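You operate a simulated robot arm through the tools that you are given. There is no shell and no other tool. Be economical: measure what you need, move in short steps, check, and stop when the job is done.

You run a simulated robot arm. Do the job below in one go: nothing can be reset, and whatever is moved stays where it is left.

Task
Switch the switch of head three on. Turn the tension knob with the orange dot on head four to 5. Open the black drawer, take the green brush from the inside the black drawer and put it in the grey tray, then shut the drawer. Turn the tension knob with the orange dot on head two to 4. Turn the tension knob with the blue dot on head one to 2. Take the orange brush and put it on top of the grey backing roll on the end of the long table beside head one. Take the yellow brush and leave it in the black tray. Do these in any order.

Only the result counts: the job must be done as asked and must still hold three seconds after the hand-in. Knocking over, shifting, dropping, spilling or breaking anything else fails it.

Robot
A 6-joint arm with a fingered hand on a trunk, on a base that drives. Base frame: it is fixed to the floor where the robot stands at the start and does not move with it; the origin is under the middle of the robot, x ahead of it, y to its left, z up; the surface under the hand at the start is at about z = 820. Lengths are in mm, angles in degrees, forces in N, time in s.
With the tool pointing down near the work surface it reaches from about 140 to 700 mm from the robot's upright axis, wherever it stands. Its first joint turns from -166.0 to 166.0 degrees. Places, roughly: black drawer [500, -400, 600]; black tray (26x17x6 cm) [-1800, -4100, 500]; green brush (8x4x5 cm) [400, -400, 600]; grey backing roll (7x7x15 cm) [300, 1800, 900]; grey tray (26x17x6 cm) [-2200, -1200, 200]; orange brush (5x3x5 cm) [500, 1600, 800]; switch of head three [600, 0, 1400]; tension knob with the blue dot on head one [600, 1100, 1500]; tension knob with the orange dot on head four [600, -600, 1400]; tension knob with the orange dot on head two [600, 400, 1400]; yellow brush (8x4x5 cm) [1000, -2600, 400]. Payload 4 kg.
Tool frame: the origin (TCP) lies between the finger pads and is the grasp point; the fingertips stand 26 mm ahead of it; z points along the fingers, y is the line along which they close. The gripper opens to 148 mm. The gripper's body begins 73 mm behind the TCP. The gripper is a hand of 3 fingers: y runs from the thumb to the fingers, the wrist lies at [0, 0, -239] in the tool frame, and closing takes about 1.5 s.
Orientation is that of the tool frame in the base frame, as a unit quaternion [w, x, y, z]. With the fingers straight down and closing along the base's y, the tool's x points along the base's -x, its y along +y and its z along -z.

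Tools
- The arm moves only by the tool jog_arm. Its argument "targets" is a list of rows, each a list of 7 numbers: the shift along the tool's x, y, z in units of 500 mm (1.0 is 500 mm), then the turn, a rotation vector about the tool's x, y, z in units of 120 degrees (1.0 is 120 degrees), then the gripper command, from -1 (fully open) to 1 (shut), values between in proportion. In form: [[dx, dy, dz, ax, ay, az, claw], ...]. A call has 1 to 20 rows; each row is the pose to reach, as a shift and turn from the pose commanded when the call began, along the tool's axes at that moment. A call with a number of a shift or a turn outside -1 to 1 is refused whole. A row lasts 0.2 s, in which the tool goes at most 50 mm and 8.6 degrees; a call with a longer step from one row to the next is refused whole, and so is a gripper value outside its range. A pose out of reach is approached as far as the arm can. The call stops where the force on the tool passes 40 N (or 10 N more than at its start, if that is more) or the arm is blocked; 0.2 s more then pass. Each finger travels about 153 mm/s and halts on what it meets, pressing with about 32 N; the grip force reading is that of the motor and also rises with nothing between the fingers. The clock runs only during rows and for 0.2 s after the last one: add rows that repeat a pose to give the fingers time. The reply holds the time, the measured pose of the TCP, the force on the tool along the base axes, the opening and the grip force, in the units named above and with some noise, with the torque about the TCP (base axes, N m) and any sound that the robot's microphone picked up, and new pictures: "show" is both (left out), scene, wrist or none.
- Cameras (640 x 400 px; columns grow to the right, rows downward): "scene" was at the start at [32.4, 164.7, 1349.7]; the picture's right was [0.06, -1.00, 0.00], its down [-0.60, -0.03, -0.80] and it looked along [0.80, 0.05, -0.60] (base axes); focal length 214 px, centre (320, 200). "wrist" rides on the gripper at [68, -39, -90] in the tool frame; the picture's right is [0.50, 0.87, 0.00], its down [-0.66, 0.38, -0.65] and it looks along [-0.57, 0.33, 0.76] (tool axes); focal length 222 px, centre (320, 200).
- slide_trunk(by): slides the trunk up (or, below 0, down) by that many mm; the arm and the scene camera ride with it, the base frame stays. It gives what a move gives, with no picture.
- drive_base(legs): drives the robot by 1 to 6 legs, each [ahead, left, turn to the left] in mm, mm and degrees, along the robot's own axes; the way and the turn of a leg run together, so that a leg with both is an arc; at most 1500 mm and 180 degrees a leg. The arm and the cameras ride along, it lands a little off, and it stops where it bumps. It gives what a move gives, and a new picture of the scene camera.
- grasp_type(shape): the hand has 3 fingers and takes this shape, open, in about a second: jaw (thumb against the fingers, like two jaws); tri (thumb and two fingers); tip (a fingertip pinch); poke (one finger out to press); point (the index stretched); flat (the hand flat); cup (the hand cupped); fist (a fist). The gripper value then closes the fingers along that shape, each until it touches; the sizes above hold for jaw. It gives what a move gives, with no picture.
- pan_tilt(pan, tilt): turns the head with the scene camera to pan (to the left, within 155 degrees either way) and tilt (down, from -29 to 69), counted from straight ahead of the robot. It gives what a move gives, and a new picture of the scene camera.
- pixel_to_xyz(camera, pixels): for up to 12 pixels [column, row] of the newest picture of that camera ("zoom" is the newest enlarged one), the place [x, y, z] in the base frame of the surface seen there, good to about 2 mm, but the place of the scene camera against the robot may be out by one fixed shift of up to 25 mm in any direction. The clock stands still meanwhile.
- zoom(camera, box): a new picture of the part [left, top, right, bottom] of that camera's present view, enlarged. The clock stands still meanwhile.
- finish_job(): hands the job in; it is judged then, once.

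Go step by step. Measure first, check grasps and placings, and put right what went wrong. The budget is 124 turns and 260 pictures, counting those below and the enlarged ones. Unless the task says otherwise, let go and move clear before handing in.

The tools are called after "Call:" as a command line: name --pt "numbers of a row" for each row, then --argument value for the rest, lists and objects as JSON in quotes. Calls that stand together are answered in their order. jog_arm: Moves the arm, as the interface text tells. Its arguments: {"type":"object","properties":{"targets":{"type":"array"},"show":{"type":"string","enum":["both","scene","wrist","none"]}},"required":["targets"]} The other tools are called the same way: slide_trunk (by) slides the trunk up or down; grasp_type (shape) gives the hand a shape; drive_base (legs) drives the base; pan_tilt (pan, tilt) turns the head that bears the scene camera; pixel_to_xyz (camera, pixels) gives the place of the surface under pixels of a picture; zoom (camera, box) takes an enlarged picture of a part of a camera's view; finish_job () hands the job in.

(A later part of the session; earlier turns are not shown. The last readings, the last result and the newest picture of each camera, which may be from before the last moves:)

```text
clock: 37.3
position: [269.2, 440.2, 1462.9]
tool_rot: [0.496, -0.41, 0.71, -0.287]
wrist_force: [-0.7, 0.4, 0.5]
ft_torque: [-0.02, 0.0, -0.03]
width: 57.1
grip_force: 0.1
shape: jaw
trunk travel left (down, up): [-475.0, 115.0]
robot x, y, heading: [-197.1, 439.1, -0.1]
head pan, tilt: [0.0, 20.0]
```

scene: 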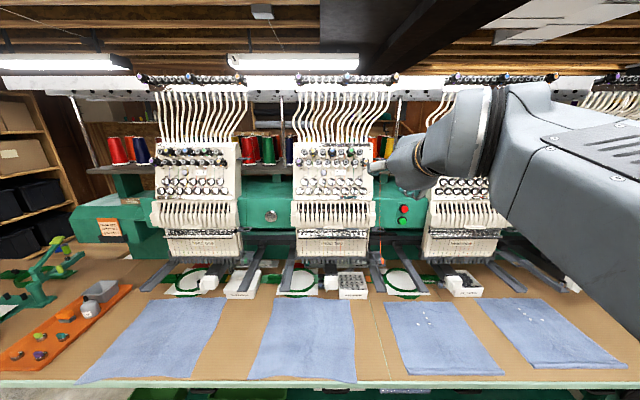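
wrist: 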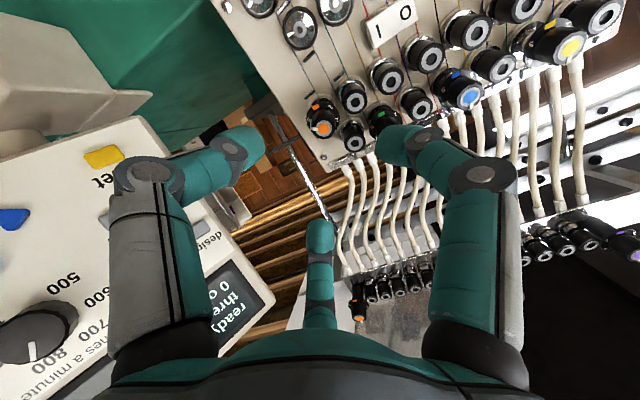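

Head two is ahead. I drive forward 200 and inspect the knob.

Call:
drive_base --legs '[[200, 0, 0]]'

Call:
jog_arm --pt "0 0 0 0 0 0 0.2" --show "wrist"

Call:
zoom --camera "wrist" --box '[280, 100, 360, 150]'

```text
clock: 38.9
position: [469.3, 440.0, 1462.7]
tool_rot: [0.496, -0.409, 0.71, -0.287]
wrist_force: [-0.7, -0.3, 0.8]
ft_torque: [-0.02, -0.01, 0.03]
width: 57.6
grip_force: 0.1
shape: jaw
trunk travel left (down, up): [-475.0, 115.0]
robot x, y, heading: [3.3, 435.4, -0.4]
head pan, tilt: [0.0, 20.0]
```

scene: 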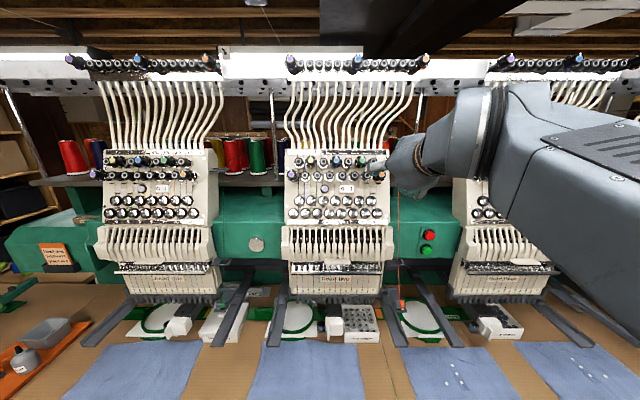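

```text
clock: 39.3
position: [469.4, 439.4, 1462.6]
tool_rot: [0.497, -0.409, 0.709, -0.287]
wrist_force: [-0.4, 0.3, -0.3]
ft_torque: [-0.01, -0.02, 0.02]
width: 57.4
grip_force: 0.0
shape: jaw
trunk travel left (down, up): [-475.0, 115.0]
robot x, y, heading: [0.7, 438.2, -0.1]
head pan, tilt: [0.0, 20.0]
```

wrist: 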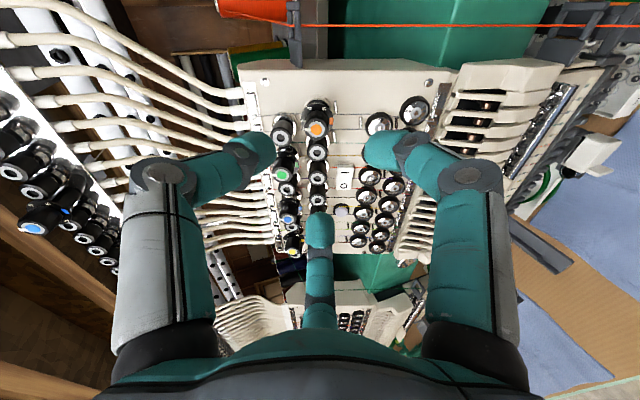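

```text
8.00 times, centred on (320, 125) of wrist
```

zoom: 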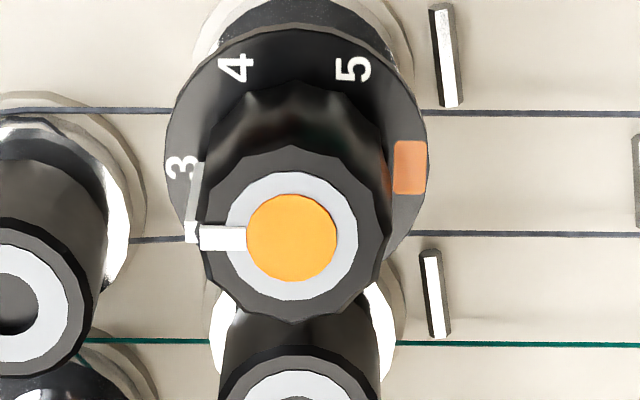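

Call:
pixel_to_xyz --camera "zoom" --pixels '[[291, 237], [280, 237], [302, 237], [291, 225], [291, 249], [340, 200]]'

```text
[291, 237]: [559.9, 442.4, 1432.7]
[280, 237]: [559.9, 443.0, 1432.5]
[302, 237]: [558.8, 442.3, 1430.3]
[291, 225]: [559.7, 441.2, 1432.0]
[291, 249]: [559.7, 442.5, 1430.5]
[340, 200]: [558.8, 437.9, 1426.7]
```

Pointer at 3; cap front at (559.5, 442.4, 1431.7). I advance, close and turn +60° to 4 in one call.

Call:
jog_arm --pt "-0.0068 0 0.05 0 0 0 0.2" --pt "-0.0068 0 0.1 0 0 0 0.2" --pt "-0.0068 0 0.14 0 0 0 0.2" --pt "-0.0068 0 0.1634 0 0 0 0.2" --pt "-0.0068 0 0.1634 0 0 0 0.2" --pt "-0.0068 0 0.1634 0 0 0 0.5" --pt "-0.0068 0 0.1634 0 0 0 1" --pt "-0.0068 0 0.1634 0 0 0 1" --pt "-0.0068 0 0.1634 0 0 0 1" --pt "-0.0068 0 0.1634 0 0 0.07 1" --pt "-0.0068 0 0.1634 0 0 0.14 1" --pt "-0.0068 0 0.1634 0 0 0.21 1" --pt "-0.0068 0 0.1634 0 0 0.28 1" --pt "-0.0068 0 0.1634 0 0 0.35 1" --pt "-0.0068 0 0.1634 0 0 0.42 1" --pt "-0.0068 0 0.1634 0 0 0.47 1" --pt "-0.0068 0 0.1634 0 0 0.5 1" --pt "-0.0068 0 0.1634 0 0 0.5 1" --show "wrist"

Call:
zoom --camera "wrist" --box '[240, 100, 400, 200]'

```text
clock: 43.1
position: [547.4, 443.1, 1437.0]
tool_rot: [0.574, 0.0, 0.819, 0.0]
wrist_force: [9.5, 2.6, 3.8]
ft_torque: [-0.03, -0.07, 0.02]
width: 15.3
grip_force: 31.1
shape: tri
trunk travel left (down, up): [-475.0, 115.0]
robot x, y, heading: [-0.6, 440.5, -0.2]
head pan, tilt: [0.0, 20.0]
```

wrist: 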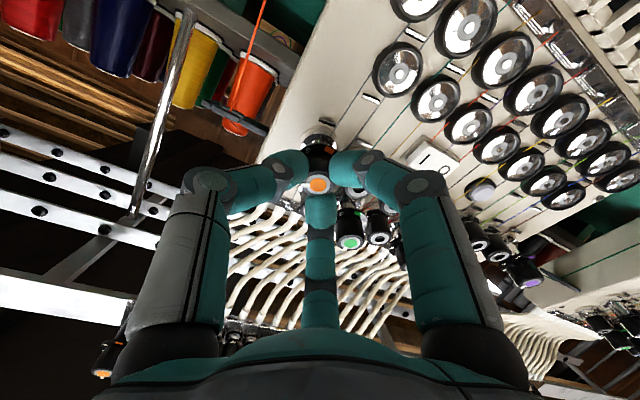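

```text
4.00 times, centred on (320, 150) of wrist
```

zoom: 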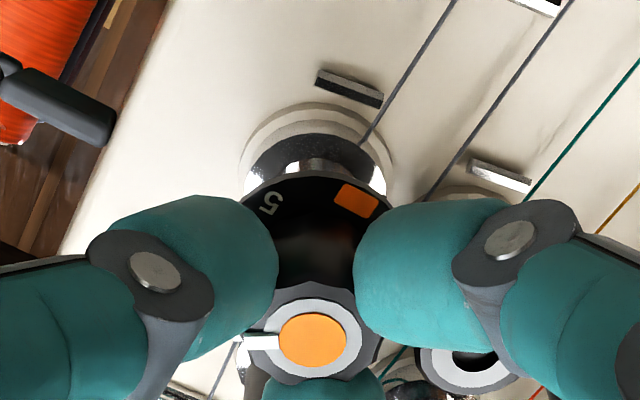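

The pointer followed to where 4 lies. I release, back off and verify.

Call:
jog_arm --pt "0 0 0 0 0 0 0.4" --pt "0 0 0 0 0 0 0.2" --pt "0 0 0 0 0 0 0.2" --pt "0 0 -0.05 0 0 0 0.2" --pt "0 0 -0.12 0 0 0 0.2" --pt "0 0 -0.16 0 0 0 0.2" --show "wrist"

Call:
zoom --camera "wrist" --box '[280, 110, 360, 160]'

Call:
zoom --camera "scene" --box '[340, 150, 404, 190]'

Call:
zoom --camera "scene" --box '[90, 145, 218, 225]'

Call:
pixel_to_xyz --camera "zoom" --pixels '[[255, 75], [250, 78], [460, 150]]'

```text
clock: 44.5
position: [473.8, 443.5, 1464.6]
tool_rot: [0.573, 0.0, 0.82, 0.0]
wrist_force: [-0.2, 0.2, -0.4]
ft_torque: [0.01, 0.01, 0.01]
width: 56.5
grip_force: 0.2
shape: jaw
trunk travel left (down, up): [-475.0, 115.0]
robot x, y, heading: [0.4, 442.0, -0.1]
head pan, tilt: [0.0, 20.0]
```

wrist: 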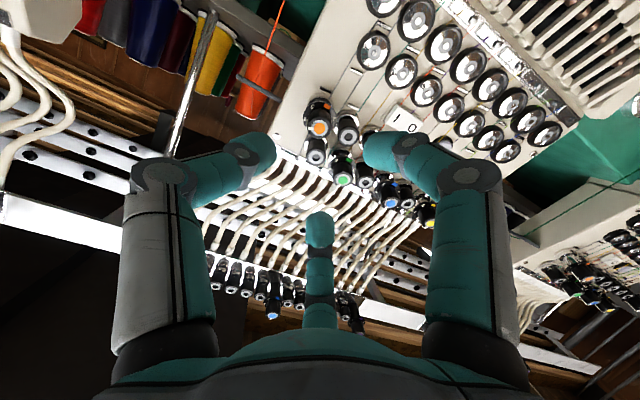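

```text
8.00 times, centred on (320, 135) of wrist
```

zoom: 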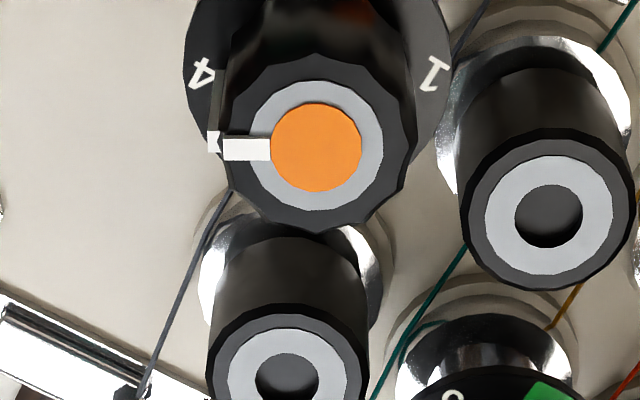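

```text
10.00 times, centred on (372, 170) of scene
```

zoom: 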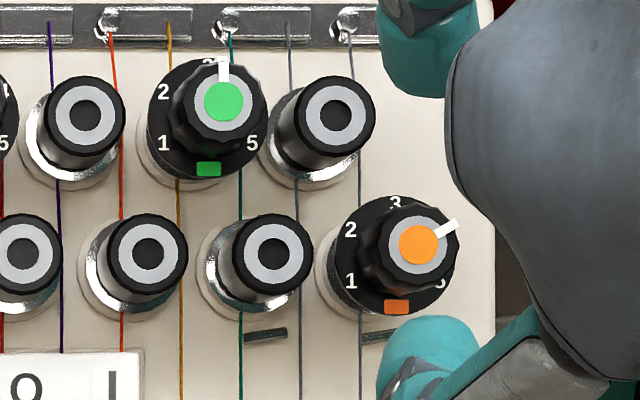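

```text
5.00 times, centred on (154, 185) of scene
```

zoom: 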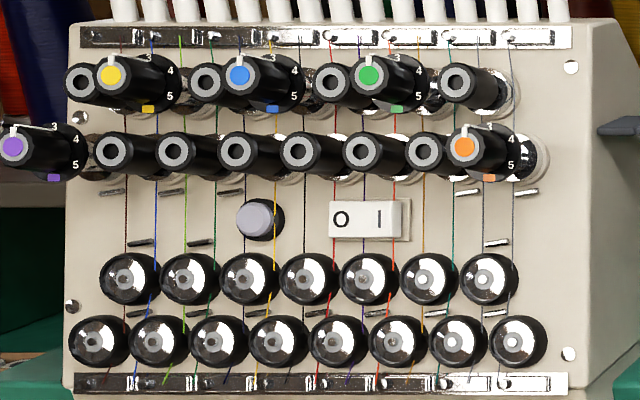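

```text
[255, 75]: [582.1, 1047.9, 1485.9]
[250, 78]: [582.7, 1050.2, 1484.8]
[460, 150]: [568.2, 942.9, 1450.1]
```

Head two's orange pointer is at 4. Next head one's blue knob (true ≈ (574, 1050, 1464)); I also check where the white tubes stand before driving left 612.

Call:
pixel_to_xyz --camera "scene" --pixels '[[110, 120], [150, 110], [160, 140], [190, 110], [140, 62]]'

Call:
drive_base --legs '[[-200, 0, 0], [0, 610, 0], [200, 0, 0]]'

Call:
jog_arm --pt "-0.04 0 0 0 0 0 0.3" --pt "-0.066 0 0 0 0 0 0.4" --pt "-0.066 0 0 0 0 0 0.4" --show "wrist"

Call:
zoom --camera "wrist" --box '[240, 80, 400, 180]'

```text
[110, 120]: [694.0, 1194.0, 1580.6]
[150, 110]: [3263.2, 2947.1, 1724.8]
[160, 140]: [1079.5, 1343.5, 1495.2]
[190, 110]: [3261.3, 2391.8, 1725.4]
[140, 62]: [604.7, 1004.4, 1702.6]
```

```text
clock: 50.3
position: [474.7, 1055.7, 1464.3]
tool_rot: [0.574, 0.002, 0.819, -0.002]
wrist_force: [-0.5, -0.1, 0.1]
ft_torque: [0.0, 0.0, 0.01]
width: 56.3
grip_force: 0.1
shape: jaw
trunk travel left (down, up): [-475.0, 115.0]
robot x, y, heading: [4.4, 1053.6, 0.1]
head pan, tilt: [0.0, 20.0]
```

scene: 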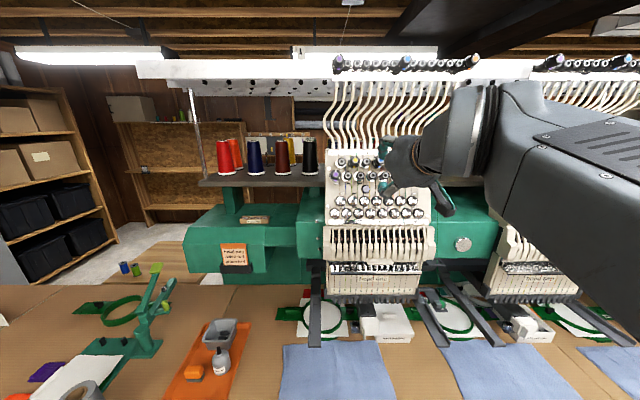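

```text
clock: 51.1
position: [485.7, 1055.2, 1496.0]
tool_rot: [0.573, 0.001, 0.819, -0.001]
wrist_force: [0.3, 0.3, -0.2]
ft_torque: [0.02, -0.03, 0.01]
width: 43.1
grip_force: 0.2
shape: jaw
trunk travel left (down, up): [-475.0, 115.0]
robot x, y, heading: [2.6, 1053.5, -0.3]
head pan, tilt: [0.0, 20.0]
```

wrist: 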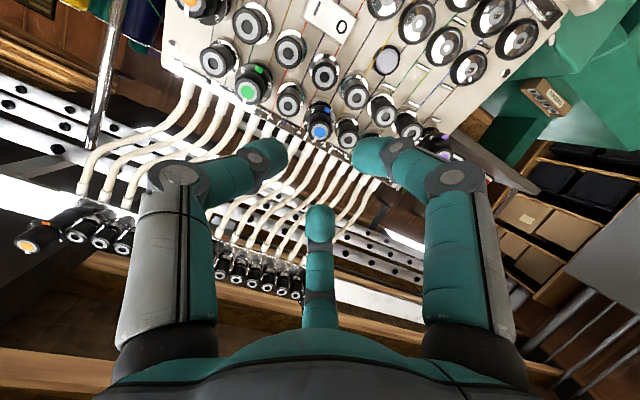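

```text
4.00 times, centred on (320, 130) of wrist
```

zoom: 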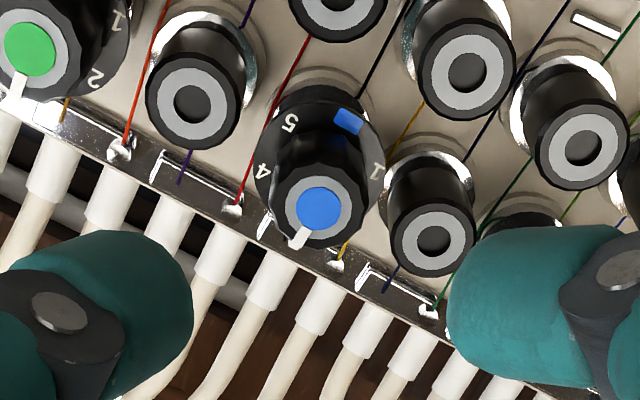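

Call:
pixel_to_xyz --camera "zoom" --pixels '[[319, 208], [312, 208], [326, 208], [319, 200], [319, 216], [290, 165], [340, 160]]'

```text
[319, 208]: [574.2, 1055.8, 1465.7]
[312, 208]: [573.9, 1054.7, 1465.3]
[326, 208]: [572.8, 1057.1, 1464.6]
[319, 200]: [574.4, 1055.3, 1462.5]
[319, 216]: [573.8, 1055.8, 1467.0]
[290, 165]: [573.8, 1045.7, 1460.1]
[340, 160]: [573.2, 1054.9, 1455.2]
```

Pointer at 3; cap front at (573.8, 1055.6, 1465). I advance 80 mm, close and turn −60° to 2.

Call:
jog_arm --pt "-0.002 0.001 0.05 0 0 0 0.4" --pt "-0.002 0.001 0.1 0 0 0 0.4" --pt "-0.002 0.001 0.14 0 0 0 0.4" --pt "-0.002 0.001 0.1598 0 0 0 0.4" --pt "-0.002 0.001 0.1598 0 0 0 0.4" --pt "-0.002 0.001 0.1598 0 0 0 0.6" --pt "-0.002 0.001 0.1598 0 0 0 1" --pt "-0.002 0.001 0.1598 0 0 0 1" --pt "-0.002 0.001 0.1598 0 0 0 1" --pt "-0.002 0.001 0.1598 0 0 -0.07 1" --pt "-0.002 0.001 0.1598 0 0 -0.14 1" --pt "-0.002 0.001 0.1598 0 0 -0.21 1" --pt "-0.002 0.001 0.1598 0 0 -0.28 1" --pt "-0.002 0.001 0.1598 0 0 -0.35 1" --pt "-0.002 0.001 0.1598 0 0 -0.42 1" --pt "-0.002 0.001 0.1598 0 0 -0.47 1" --pt "-0.002 0.001 0.1598 0 0 -0.5 1" --pt "-0.002 0.001 0.1598 0 0 -0.5 1" --show "wrist"

Call:
zoom --camera "wrist" --box '[240, 100, 400, 200]'

```text
clock: 54.9
position: [560.9, 1053.8, 1469.9]
tool_rot: [0.496, -0.409, 0.71, -0.288]
wrist_force: [9.0, -9.5, 11.3]
ft_torque: [0.0, -0.32, -0.19]
width: 14.2
grip_force: 32.1
shape: tri
trunk travel left (down, up): [-475.0, 115.0]
robot x, y, heading: [4.1, 1052.6, -0.1]
head pan, tilt: [0.0, 20.0]
```

wrist: 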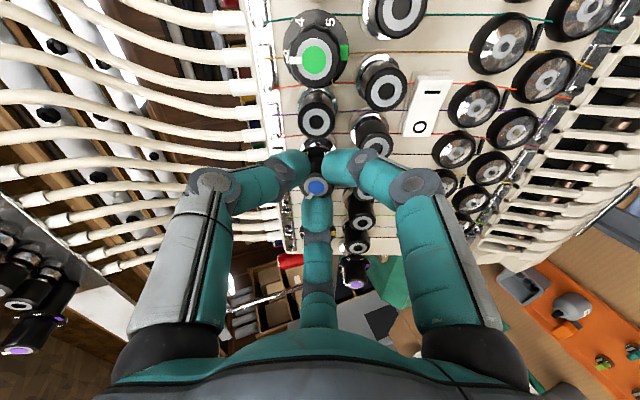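

```text
4.00 times, centred on (320, 150) of wrist
```

zoom: 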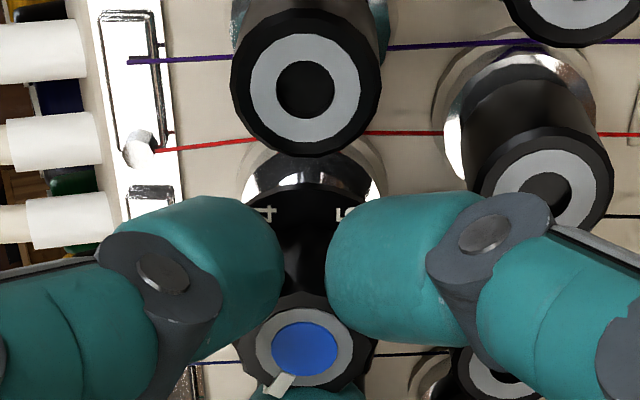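

Fingers are clear of green and the pointer moved. I release, back off and verify.

Call:
jog_arm --pt "0 0 0 0 0 0 0.5" --pt "0 0 0 0 0 0 0.4" --pt "0 0 0 0 0 0 0.4" --pt "0 0 -0.05 0 0 0 0.4" --pt "0 0 -0.12 0 0 0 0.4" --pt "0 0 -0.16 0 0 0 0.4" --pt "0 0 -0.2 0 0 0 0.4" --show "wrist"

Call:
zoom --camera "wrist" --box '[260, 80, 388, 160]'

Call:
zoom --camera "scene" --box '[320, 140, 416, 200]'

```text
clock: 56.5
position: [466.0, 1055.4, 1502.4]
tool_rot: [0.496, -0.409, 0.71, -0.288]
wrist_force: [-0.2, -0.1, 0.0]
ft_torque: [0.02, 0.01, 0.03]
width: 42.8
grip_force: 0.0
shape: jaw
trunk travel left (down, up): [-475.0, 115.0]
robot x, y, heading: [3.0, 1049.6, -0.3]
head pan, tilt: [0.0, 20.0]
```

wrist: 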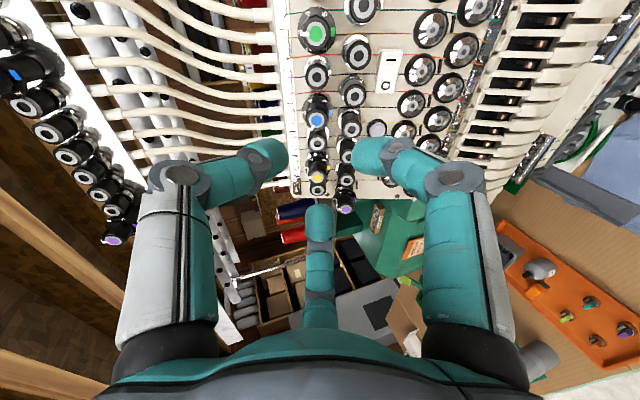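

```text
5.00 times, centred on (324, 120) of wrist
```

zoom: 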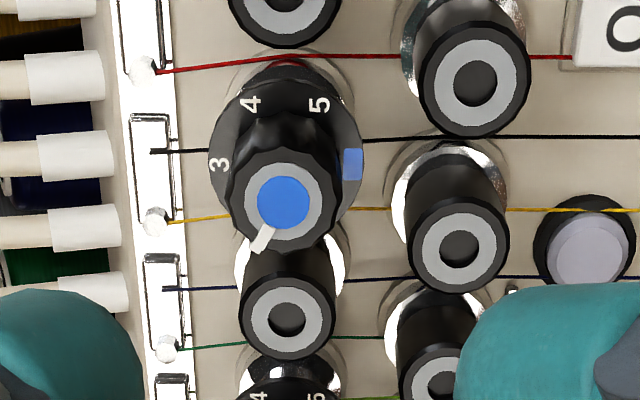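

```text
6.67 times, centred on (368, 170) of scene
```

zoom: 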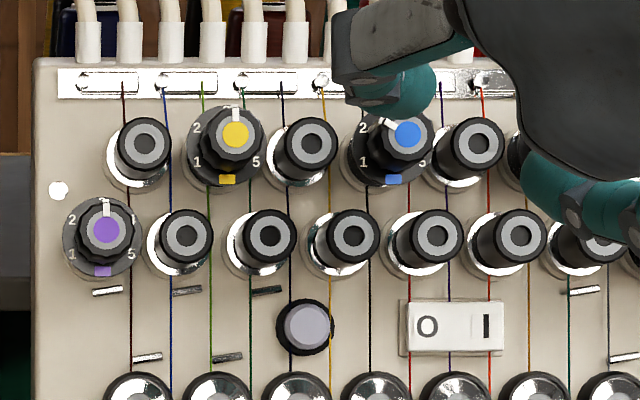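

Blue pointer is at 2. Now I back off 250, straighten the hand to point down and look at the table's left end.

Call:
drive_base --legs '[[-250, 0, 0]]'

Call:
jog_arm --pt "0 0 0 0 0 0.07 0" --pt "0 0 0 0 0 0.14 0" --pt "0 0 0 0 0 0.21 0" --pt "0 0 0 0 0 0.28 0" --pt "0 0 0 0 0 0.35 0" --pt "0 0 0 0 0 0.42 0" --pt "0 0 0 0 0 0.49 0" --pt "0 0 0 0 0 0.5 0" --show "none"

Call:
jog_arm --pt "0 0 0 0 0.07 0 -0.3" --pt "0.05 0 0 0 0.14 0 -0.6" --pt "0.1 0 0 0 0.21 0 -1" --pt "0.15 0 0 0 0.28 0 -1" --pt "0.2 0 0 0 0.35 0 -1" --pt "0.25 0 0 0 0.42 0 -1" --pt "0.3 0 0 0 0.49 0 -1" --pt "0.3 0 0 0 0.56 0 -1" --pt "0.3 0 0 0 0.5833 0 -1" --pt "0.3 0 0 0 0.5833 0 -1" --show "none"

Call:
pan_tilt --pan 35 --tilt 40

```text
clock: 58.3
position: [214.3, 1056.7, 1503.6]
tool_rot: [0.497, -0.409, 0.71, -0.287]
wrist_force: [0.3, -0.8, -0.4]
ft_torque: [0.0, 0.04, 0.01]
width: 42.6
grip_force: 0.1
shape: jaw
trunk travel left (down, up): [-475.0, 115.0]
robot x, y, heading: [-247.6, 1054.2, -0.0]
head pan, tilt: [0.0, 20.0]
```

scene: 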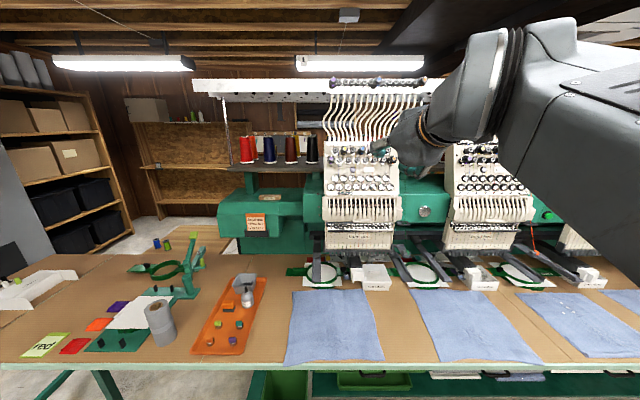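

```text
clock: 60.1
position: [216.0, 1056.9, 1503.9]
tool_rot: [0.574, 0.002, 0.819, 0.0]
wrist_force: [0.1, -0.6, 0.4]
ft_torque: [-0.01, -0.01, 0.0]
width: 70.6
grip_force: 0.0
shape: jaw
trunk travel left (down, up): [-475.0, 115.0]
robot x, y, heading: [-250.1, 1051.2, -0.0]
head pan, tilt: [0.0, 20.0]
```

```text
clock: 62.3
position: [163.8, 1056.7, 1361.9]
tool_rot: [0.0, 0.001, 1.0, -0.001]
wrist_force: [-0.4, -0.4, -0.8]
ft_torque: [-0.03, 0.04, 0.0]
width: 142.0
grip_force: 0.1
shape: jaw
trunk travel left (down, up): [-475.0, 115.0]
robot x, y, heading: [-250.7, 1049.8, -0.1]
head pan, tilt: [0.0, 20.0]
```

```text
clock: 63.4
position: [164.0, 1057.0, 1361.9]
tool_rot: [0.0, 0.0, 1.0, 0.001]
wrist_force: [0.2, -0.7, 0.2]
ft_torque: [0.01, 0.03, -0.01]
width: 142.0
grip_force: 0.0
shape: jaw
trunk travel left (down, up): [-475.0, 115.0]
robot x, y, heading: [-247.4, 1053.6, 0.0]
head pan, tilt: [35.0, 40.0]
```

scene: 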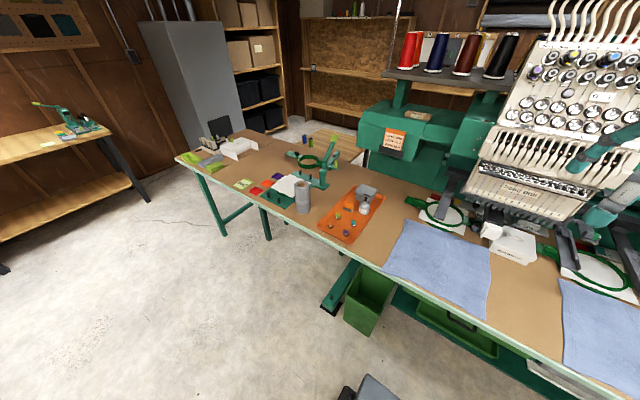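

The orange tray with items is at px (350,215) and the roll at (303,197). I enlarge and measure.

Call:
zoom --camera "scene" --box '[280, 170, 408, 250]'

Call:
pixel_to_xyz --camera "zoom" --pixels '[[115, 65], [115, 180], [330, 215], [390, 190], [400, 120], [300, 240], [250, 295], [280, 340], [370, 300], [370, 240], [50, 240]]'

```text
5.00 times, centred on (344, 210) of scene
```

zoom: 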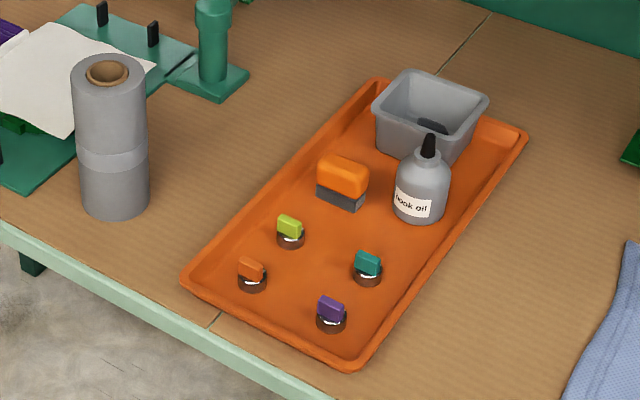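

```text
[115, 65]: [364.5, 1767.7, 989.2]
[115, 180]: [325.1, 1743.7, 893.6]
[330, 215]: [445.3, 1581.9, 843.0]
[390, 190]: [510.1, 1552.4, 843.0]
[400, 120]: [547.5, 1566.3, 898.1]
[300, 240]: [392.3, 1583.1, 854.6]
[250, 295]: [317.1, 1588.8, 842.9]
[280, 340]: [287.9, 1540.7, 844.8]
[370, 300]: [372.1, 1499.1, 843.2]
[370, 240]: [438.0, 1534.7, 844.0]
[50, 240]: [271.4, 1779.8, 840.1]
```

The orange brush (zoom px 343,182) is near (455, 1585) in the tray, the roll near (345, 1765) with top ~968. I drive there.

Call:
drive_base --legs '[[0, 590, 0], [200, 0, 0]]'

Call:
slide_trunk --by -200

Call:
pan_tilt --pan 5 --tilt 45

Call:
zoom --camera "wrist" --box '[160, 0, 480, 200]'

```text
clock: 67.9
position: [366.6, 1657.9, 1362.2]
tool_rot: [0.0, 0.0, 1.0, 0.0]
wrist_force: [-0.6, -0.1, 0.1]
ft_torque: [-0.02, 0.0, 0.0]
width: 141.9
grip_force: 0.1
shape: jaw
trunk travel left (down, up): [-475.0, 115.0]
robot x, y, heading: [-45.8, 1652.1, 0.2]
head pan, tilt: [35.0, 40.0]
```

scene: 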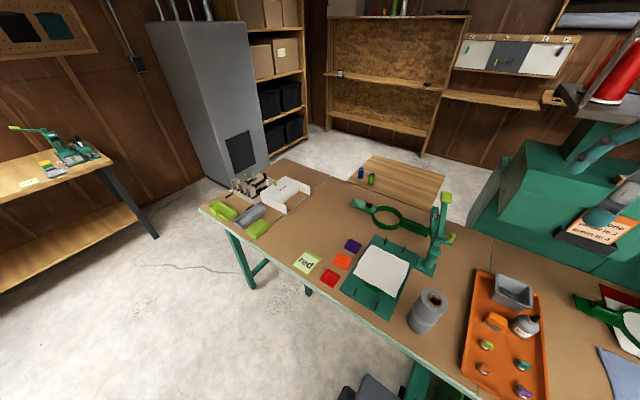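

```text
clock: 70.1
position: [363.4, 1657.1, 1162.0]
tool_rot: [0.0, 0.0, 1.0, -0.001]
wrist_force: [0.1, 0.7, -0.4]
ft_torque: [0.0, 0.0, 0.0]
width: 142.0
grip_force: 0.0
shape: jaw
trunk travel left (down, up): [-275.0, 315.0]
robot x, y, heading: [-49.3, 1651.1, -0.1]
head pan, tilt: [35.0, 40.0]
```

```text
clock: 71.1
position: [364.0, 1657.9, 1162.6]
tool_rot: [0.0, 0.001, 1.0, 0.0]
wrist_force: [-0.5, -0.4, -0.4]
ft_torque: [-0.03, -0.02, -0.02]
width: 141.8
grip_force: 0.0
shape: jaw
trunk travel left (down, up): [-275.0, 315.0]
robot x, y, heading: [-47.0, 1651.0, -0.2]
head pan, tilt: [5.0, 45.0]
```

scene: 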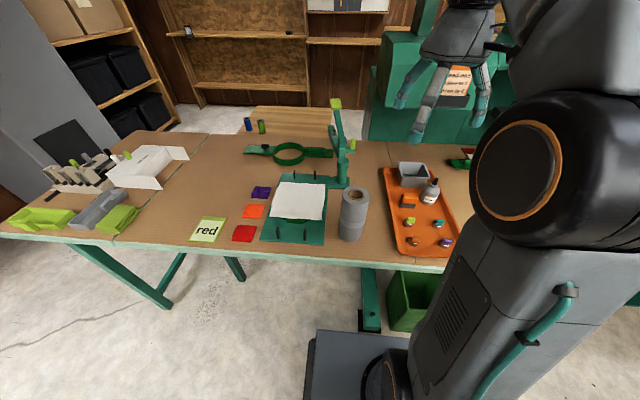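

```text
2.00 times, centred on (320, 100) of wrist
```

zoom: 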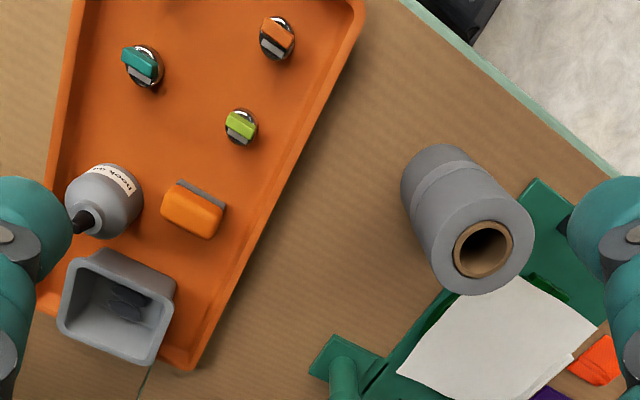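

The wrist view shows brush (zoom 193,208), roll top (483,245). Measuring both.

Call:
pixel_to_xyz --camera "zoom" --pixels '[[165, 190], [180, 180], [222, 208], [205, 238], [168, 218], [193, 210], [130, 200], [435, 240], [530, 240], [480, 200], [470, 292], [160, 285]]'

Call:
zoom --camera "wrist" --box '[216, 80, 280, 120]'

```text
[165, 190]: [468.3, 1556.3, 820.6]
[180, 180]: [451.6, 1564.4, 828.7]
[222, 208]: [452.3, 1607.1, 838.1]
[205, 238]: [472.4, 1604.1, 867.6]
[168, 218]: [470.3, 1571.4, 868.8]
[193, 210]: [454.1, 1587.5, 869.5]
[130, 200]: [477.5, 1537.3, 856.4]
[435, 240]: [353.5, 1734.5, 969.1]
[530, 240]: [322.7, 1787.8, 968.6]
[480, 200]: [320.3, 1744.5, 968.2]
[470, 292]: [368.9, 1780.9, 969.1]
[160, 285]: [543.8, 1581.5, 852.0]
```

```text
10.00 times, centred on (248, 100) of wrist
```

zoom: 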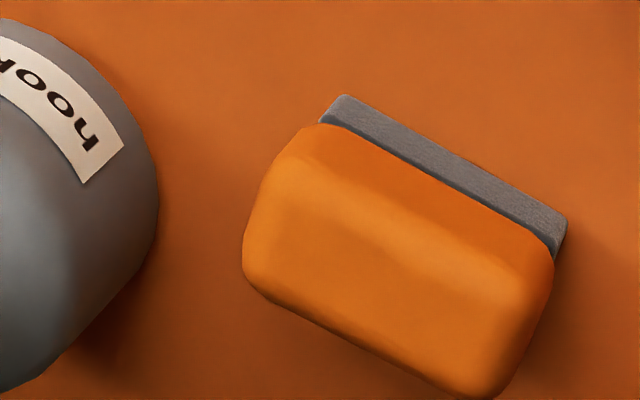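

Call:
pixel_to_xyz --camera "zoom" --pixels '[[320, 140], [530, 260], [260, 270], [470, 385], [395, 260], [300, 210], [500, 320], [430, 200], [360, 325], [150, 190]]'

```text
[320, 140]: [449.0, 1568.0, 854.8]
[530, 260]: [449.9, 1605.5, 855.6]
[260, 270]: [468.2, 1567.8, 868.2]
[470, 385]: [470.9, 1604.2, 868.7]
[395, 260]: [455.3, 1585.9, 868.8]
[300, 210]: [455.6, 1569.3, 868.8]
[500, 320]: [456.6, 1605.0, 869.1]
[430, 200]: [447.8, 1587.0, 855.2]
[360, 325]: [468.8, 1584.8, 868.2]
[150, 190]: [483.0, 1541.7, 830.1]
```

The brush spans x 446–476, y 1563–1611, top 869. I measure the neighbouring bottle and bin for clearance.

Call:
zoom --camera "wrist" --box '[176, 60, 304, 140]'

Call:
pixel_to_xyz --camera "zoom" --pixels '[[150, 258], [130, 262], [165, 248], [260, 220], [262, 195], [120, 260], [190, 180], [345, 390], [270, 340], [150, 320]]'

```text
5.00 times, centred on (240, 100) of wrist
```

zoom: 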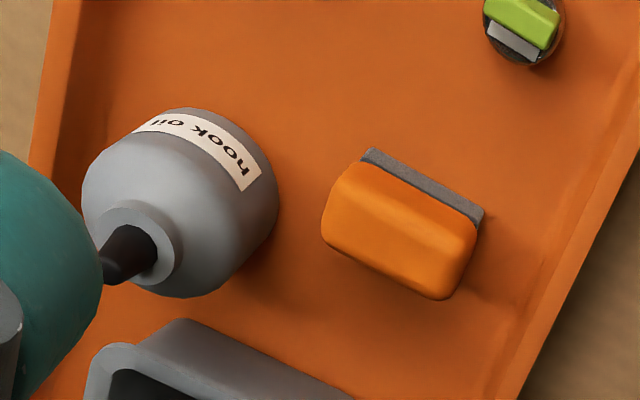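

```text
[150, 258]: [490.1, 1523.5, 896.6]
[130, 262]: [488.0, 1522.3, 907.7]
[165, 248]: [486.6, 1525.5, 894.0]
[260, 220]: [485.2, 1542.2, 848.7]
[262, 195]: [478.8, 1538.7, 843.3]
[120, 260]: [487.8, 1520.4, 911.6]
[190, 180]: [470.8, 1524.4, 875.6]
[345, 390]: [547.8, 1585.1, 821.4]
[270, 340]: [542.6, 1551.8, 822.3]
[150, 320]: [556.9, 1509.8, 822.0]
```

Call:
zoom --camera "scene" --box '[376, 150, 472, 260]'

Call:
pixel_to_xyz --camera "scene" --pixels '[[435, 179], [434, 181], [436, 180], [435, 183], [409, 197], [353, 193], [354, 200]]'

```text
3.64 times, centred on (424, 205) of scene
```

zoom: 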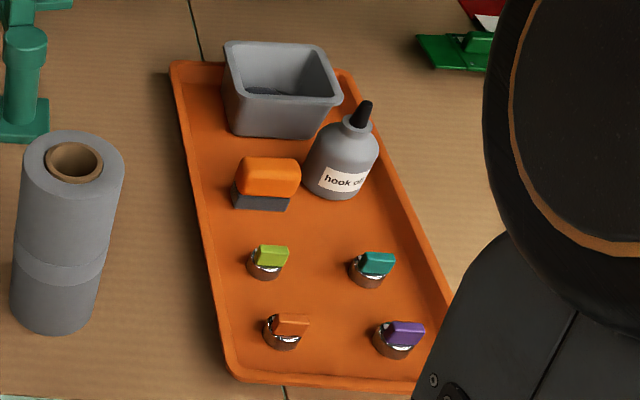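

```text
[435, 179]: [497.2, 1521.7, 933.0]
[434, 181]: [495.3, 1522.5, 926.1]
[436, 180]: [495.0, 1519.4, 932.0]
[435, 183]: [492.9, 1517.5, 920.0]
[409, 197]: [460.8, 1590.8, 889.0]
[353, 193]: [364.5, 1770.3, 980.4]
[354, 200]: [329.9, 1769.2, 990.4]
```

Bottle tip is at z≈912, so a grasp with TCP at 868 clears it. I move above the brush at z 960, turning the hand −90° (thumb on far side).

Call:
jog_arm --pt "-0.02 -0.013 0.03 0 0 -0.07 -0.8" --pt "-0.04 -0.026 0.07 0 0 -0.14 -0.6" --pt "-0.06 -0.04 0.11 0 0 -0.21 -0.4" --pt "-0.08 -0.053 0.15 0 0 -0.28 -0.2" --pt "-0.1 -0.067 0.19 0 0 -0.35 -0.1" --pt "-0.12 -0.08 0.23 0 0 -0.42 -0.1" --pt "-0.14 -0.095 0.27 0 0 -0.49 -0.1" --pt "-0.16 -0.11 0.31 0 0 -0.56 -0.1" --pt "-0.175 -0.125 0.35 0 0 -0.63 -0.1" --pt "-0.194 -0.141 0.39 0 0 -0.7 -0.1" --pt "-0.194 -0.141 0.404 0 0 -0.75 -0.1" --pt "-0.194 -0.141 0.404 0 0 -0.75 -0.1"

```text
clock: 73.7
position: [405.0, 1731.6, 846.4]
tool_rot: [0.0, -0.672, 0.738, -0.057]
wrist_force: [0.9, 6.2, 38.5]
ft_torque: [1.39, 0.74, -0.09]
width: 77.5
grip_force: 0.0
shape: jaw
out of reach, approached as far as the arm can: row 5, 6, 7, 8, 9, 10, 11, 12
trunk travel left (down, up): [-275.0, 315.0]
robot x, y, heading: [-47.3, 1649.3, 0.1]
head pan, tilt: [5.0, 45.0]
```

scene: 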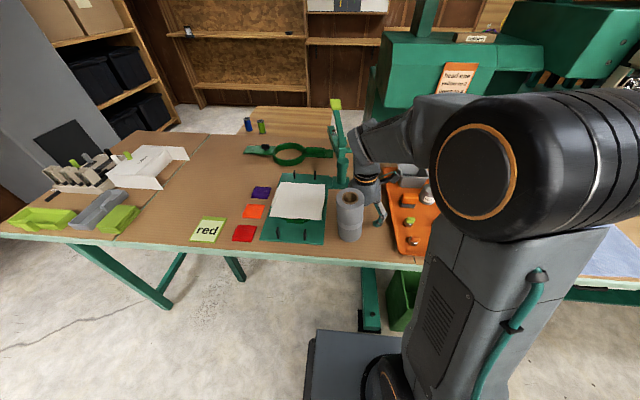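
wrist: 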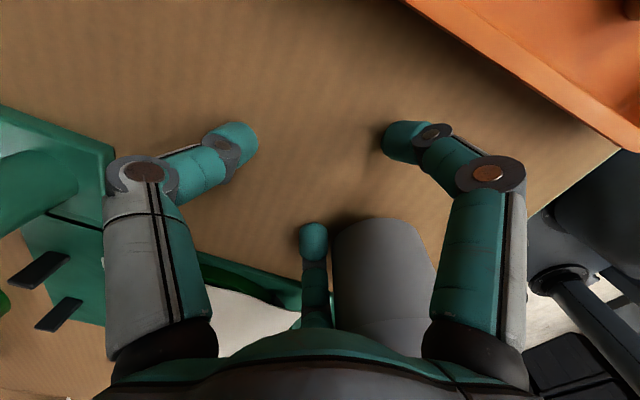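

The arm took an odd way (out of reach) and now presses down beside the roll at (405,1731,846). I look closely before moving.

Call:
zoom --camera "scene" --box '[312, 150, 440, 260]'

Call:
pixel_to_xyz --camera "scene" --pixels '[[350, 191], [350, 202], [340, 197], [361, 197], [350, 232], [337, 225]]'

Call:
pixel_to_xyz --camera "wrist" --pixels '[[385, 230], [350, 250], [420, 250], [380, 280], [340, 300]]'

```text
3.64 times, centred on (376, 205) of scene
```

zoom: 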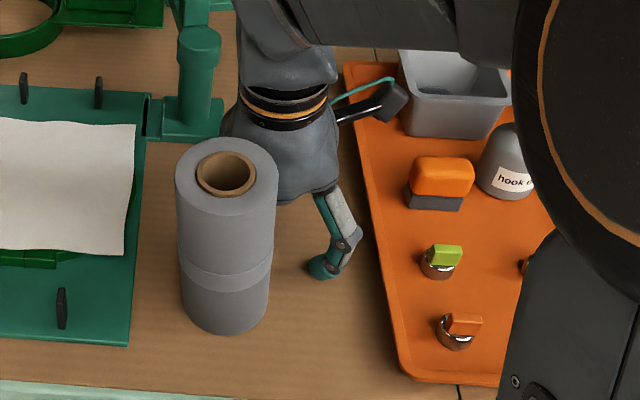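

```text
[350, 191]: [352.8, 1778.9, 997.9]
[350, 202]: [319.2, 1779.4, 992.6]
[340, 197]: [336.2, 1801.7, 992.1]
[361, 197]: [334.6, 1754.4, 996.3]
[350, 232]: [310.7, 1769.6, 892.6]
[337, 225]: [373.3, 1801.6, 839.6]
```

```text
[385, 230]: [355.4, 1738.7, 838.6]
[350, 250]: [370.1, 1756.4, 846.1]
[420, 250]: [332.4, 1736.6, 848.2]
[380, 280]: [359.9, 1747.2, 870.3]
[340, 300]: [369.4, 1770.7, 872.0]
```

The roll still stands but seems shifted some 15 mm by the hand. I ease away slightly and lift in small steps.

Call:
jog_arm --pt "0.005 -0.006 -0.005 0 0 0 -0.1" --pt "0.012 -0.0125 -0.02 0 0 0 -0.1" --pt "0.015 -0.015 -0.05 0 0 0 -0.1" --show "scene"

```text
clock: 74.5
position: [404.5, 1735.6, 857.9]
tool_rot: [-0.003, -0.669, 0.741, -0.06]
wrist_force: [0.3, 0.0, -0.5]
ft_torque: [0.01, 0.0, 0.03]
width: 78.1
grip_force: 0.0
shape: jaw
out of reach, approached as far as the arm can: row 2, 3
trunk travel left (down, up): [-275.0, 315.0]
robot x, y, heading: [-49.2, 1648.6, -0.1]
head pan, tilt: [5.0, 45.0]
```

scene: 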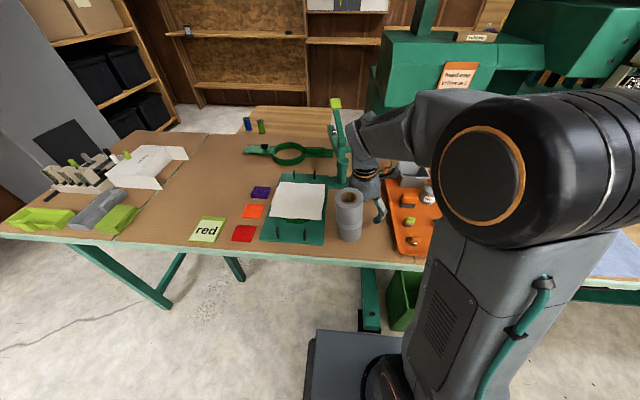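

Force is now zero; the arm is at a joint limit here. I raise the hand straight up with the trunk instead.

Call:
slide_trunk --by 50

Call:
slide_trunk --by 200

Call:
pan_tilt --pan 5 --tilt 50

```text
clock: 75.4
position: [406.2, 1736.4, 910.8]
tool_rot: [-0.002, -0.669, 0.741, -0.06]
wrist_force: [1.0, -0.3, 1.2]
ft_torque: [0.04, 0.07, -0.05]
width: 78.0
grip_force: 0.0
shape: jaw
trunk travel left (down, up): [-325.0, 265.0]
robot x, y, heading: [-48.8, 1651.2, -0.1]
head pan, tilt: [5.0, 45.0]
```

```text
clock: 77.5
position: [405.0, 1736.1, 1111.0]
tool_rot: [-0.002, -0.668, 0.741, -0.061]
wrist_force: [-0.3, 0.2, -0.3]
ft_torque: [-0.02, -0.02, 0.01]
width: 78.0
grip_force: 0.1
shape: jaw
trunk travel left (down, up): [-525.0, 65.0]
robot x, y, heading: [-51.4, 1652.1, -0.1]
head pan, tilt: [5.0, 45.0]
```

```text
clock: 78.2
position: [404.9, 1736.9, 1111.4]
tool_rot: [-0.003, -0.668, 0.741, -0.06]
wrist_force: [-0.6, 0.1, 0.0]
ft_torque: [0.02, -0.01, -0.02]
width: 78.2
grip_force: 0.0
shape: jaw
trunk travel left (down, up): [-525.0, 65.0]
robot x, y, heading: [-46.7, 1655.7, -0.2]
head pan, tilt: [5.0, 50.0]
```

scene: 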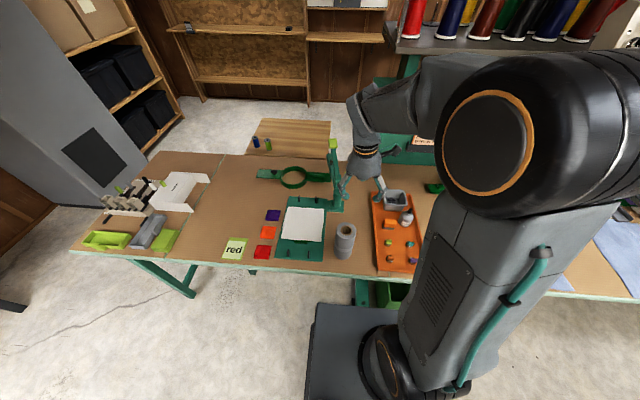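

The roll stands. I take a fresh wrist picture to measure how far it shifted.

Call:
jog_arm --pt "0 0 0 0 0 0.05 -0.5" --pt "0 0 0 0 0 0.1 -1" --pt "0 0 0 0 0 0.1 -1" --show "wrist"

Call:
zoom --camera "scene" --box '[328, 215, 360, 265]'

Call:
pixel_to_xyz --camera "scene" --pixels '[[336, 230], [354, 230], [345, 226], [345, 235]]'

```text
clock: 79.0
position: [404.4, 1736.0, 1109.9]
tool_rot: [0.004, -0.587, 0.807, -0.061]
wrist_force: [0.1, 0.6, 0.4]
ft_torque: [0.03, 0.0, 0.03]
width: 141.9
grip_force: 0.1
shape: jaw
trunk travel left (down, up): [-525.0, 65.0]
robot x, y, heading: [-49.4, 1651.2, -0.1]
head pan, tilt: [5.0, 50.0]
```

wrist: 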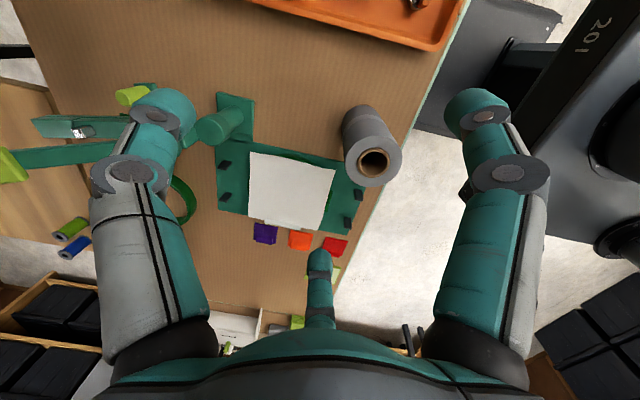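

```text
8.00 times, centred on (344, 240) of scene
```

zoom: 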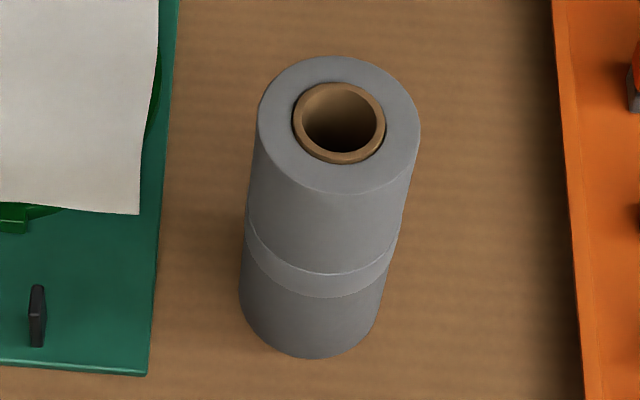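

```text
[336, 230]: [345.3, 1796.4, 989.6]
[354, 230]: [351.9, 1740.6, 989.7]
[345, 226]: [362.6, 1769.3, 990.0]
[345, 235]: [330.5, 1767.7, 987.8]
```

Call:
pixel_to_xyz --camera "wrist" --pixels '[[348, 163], [400, 163], [373, 138], [373, 185], [388, 155], [357, 172]]'

```text
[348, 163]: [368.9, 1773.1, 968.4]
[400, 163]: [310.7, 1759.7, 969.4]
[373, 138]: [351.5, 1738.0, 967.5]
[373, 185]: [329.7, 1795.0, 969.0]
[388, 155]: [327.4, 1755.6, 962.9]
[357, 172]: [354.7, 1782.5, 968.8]
```

The roll centre is (340,1766.5) versus (341,1762): only ~4 mm off. The yaw limit lies to the left, so I drive right 350 so the brush comes from the left side.

Call:
drive_base --legs '[[0, -350, 0]]'

Call:
jog_arm --pt "0 0 0 -0.0147 -0.0128 -0.05 -0.5" --pt "0 0 0 -0.0295 -0.0257 -0.0997 -0.1" --pt "0 0 0 -0.0442 -0.0385 -0.1496 -0.1" --pt "0 0 0 -0.0442 -0.0385 -0.1496 -0.1"

```text
clock: 81.3
position: [404.4, 1384.2, 1110.5]
tool_rot: [0.004, -0.588, 0.807, -0.061]
wrist_force: [0.0, -0.2, -0.8]
ft_torque: [0.02, 0.03, 0.03]
width: 141.9
grip_force: 0.1
shape: jaw
trunk travel left (down, up): [-525.0, 65.0]
robot x, y, heading: [-48.3, 1300.1, -0.0]
head pan, tilt: [5.0, 50.0]
```

scene: 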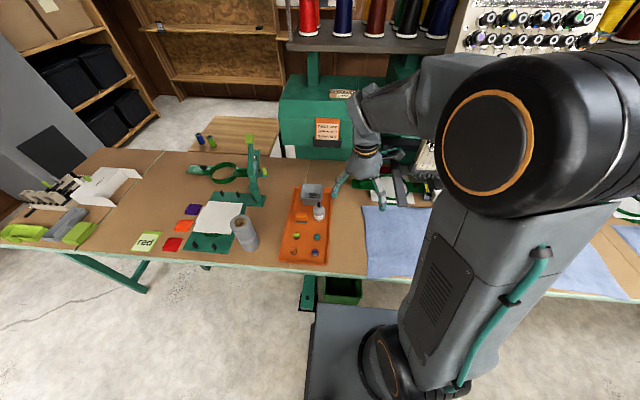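

```text
clock: 82.3
position: [383.6, 1426.3, 1084.2]
tool_rot: [0.0, -0.688, 0.725, -0.021]
wrist_force: [-0.3, -0.2, 0.5]
ft_torque: [-0.03, 0.01, 0.01]
width: 78.6
grip_force: 0.0
shape: jaw
out of reach, approached as far as the arm can: row 2, 3, 4
trunk travel left (down, up): [-525.0, 65.0]
robot x, y, heading: [-45.3, 1302.1, -0.1]
head pan, tilt: [5.0, 50.0]
```

scene: 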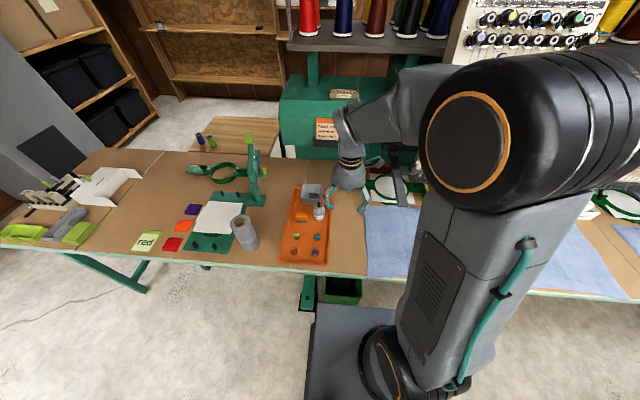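
wrist: 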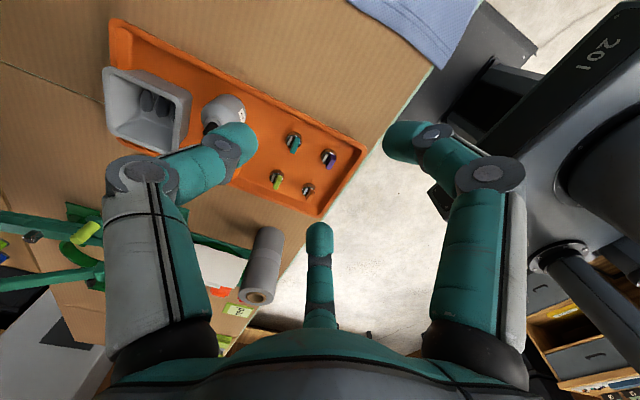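

I move left over the brush first (which relaxes the limit) and square up the hand.

Call:
jog_arm --pt "-0.066 -0.027 0 0 0 0 -0.1" --pt "-0.13 -0.055 -0.002 0 0 0 -0.1" --pt "-0.2 -0.083 -0.003 0 0 0 -0.1" --pt "-0.26 -0.11 -0.004 -0.005 -0.005 -0.008 -0.1" --pt "-0.329 -0.137 -0.005 -0.0141 -0.0141 -0.025 -0.1" --pt "-0.329 -0.137 -0.005 -0.0141 -0.0141 -0.025 -0.1"

```text
clock: 83.7
position: [459.9, 1588.3, 1084.0]
tool_rot: [-0.001, -0.707, 0.707, 0.001]
wrist_force: [0.2, -0.5, -0.3]
ft_torque: [-0.02, -0.04, -0.01]
width: 78.5
grip_force: 0.0
shape: jaw
trunk travel left (down, up): [-525.0, 65.0]
robot x, y, heading: [-48.1, 1298.2, -0.1]
head pan, tilt: [5.0, 50.0]
```

scene: 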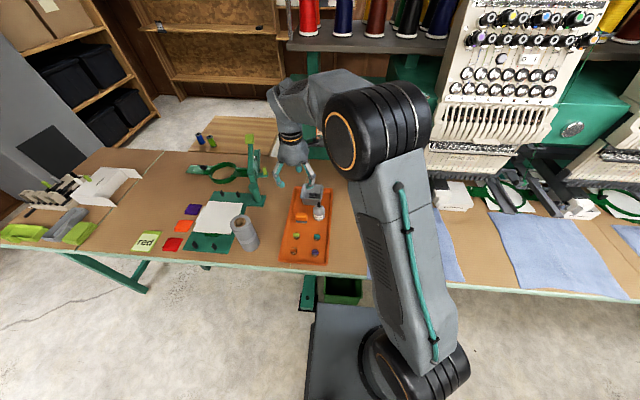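
wrist: 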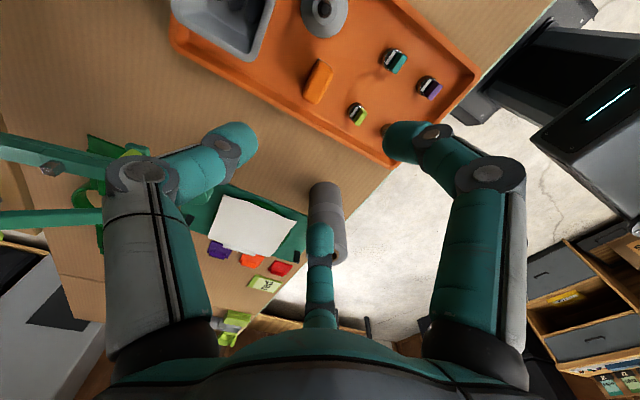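

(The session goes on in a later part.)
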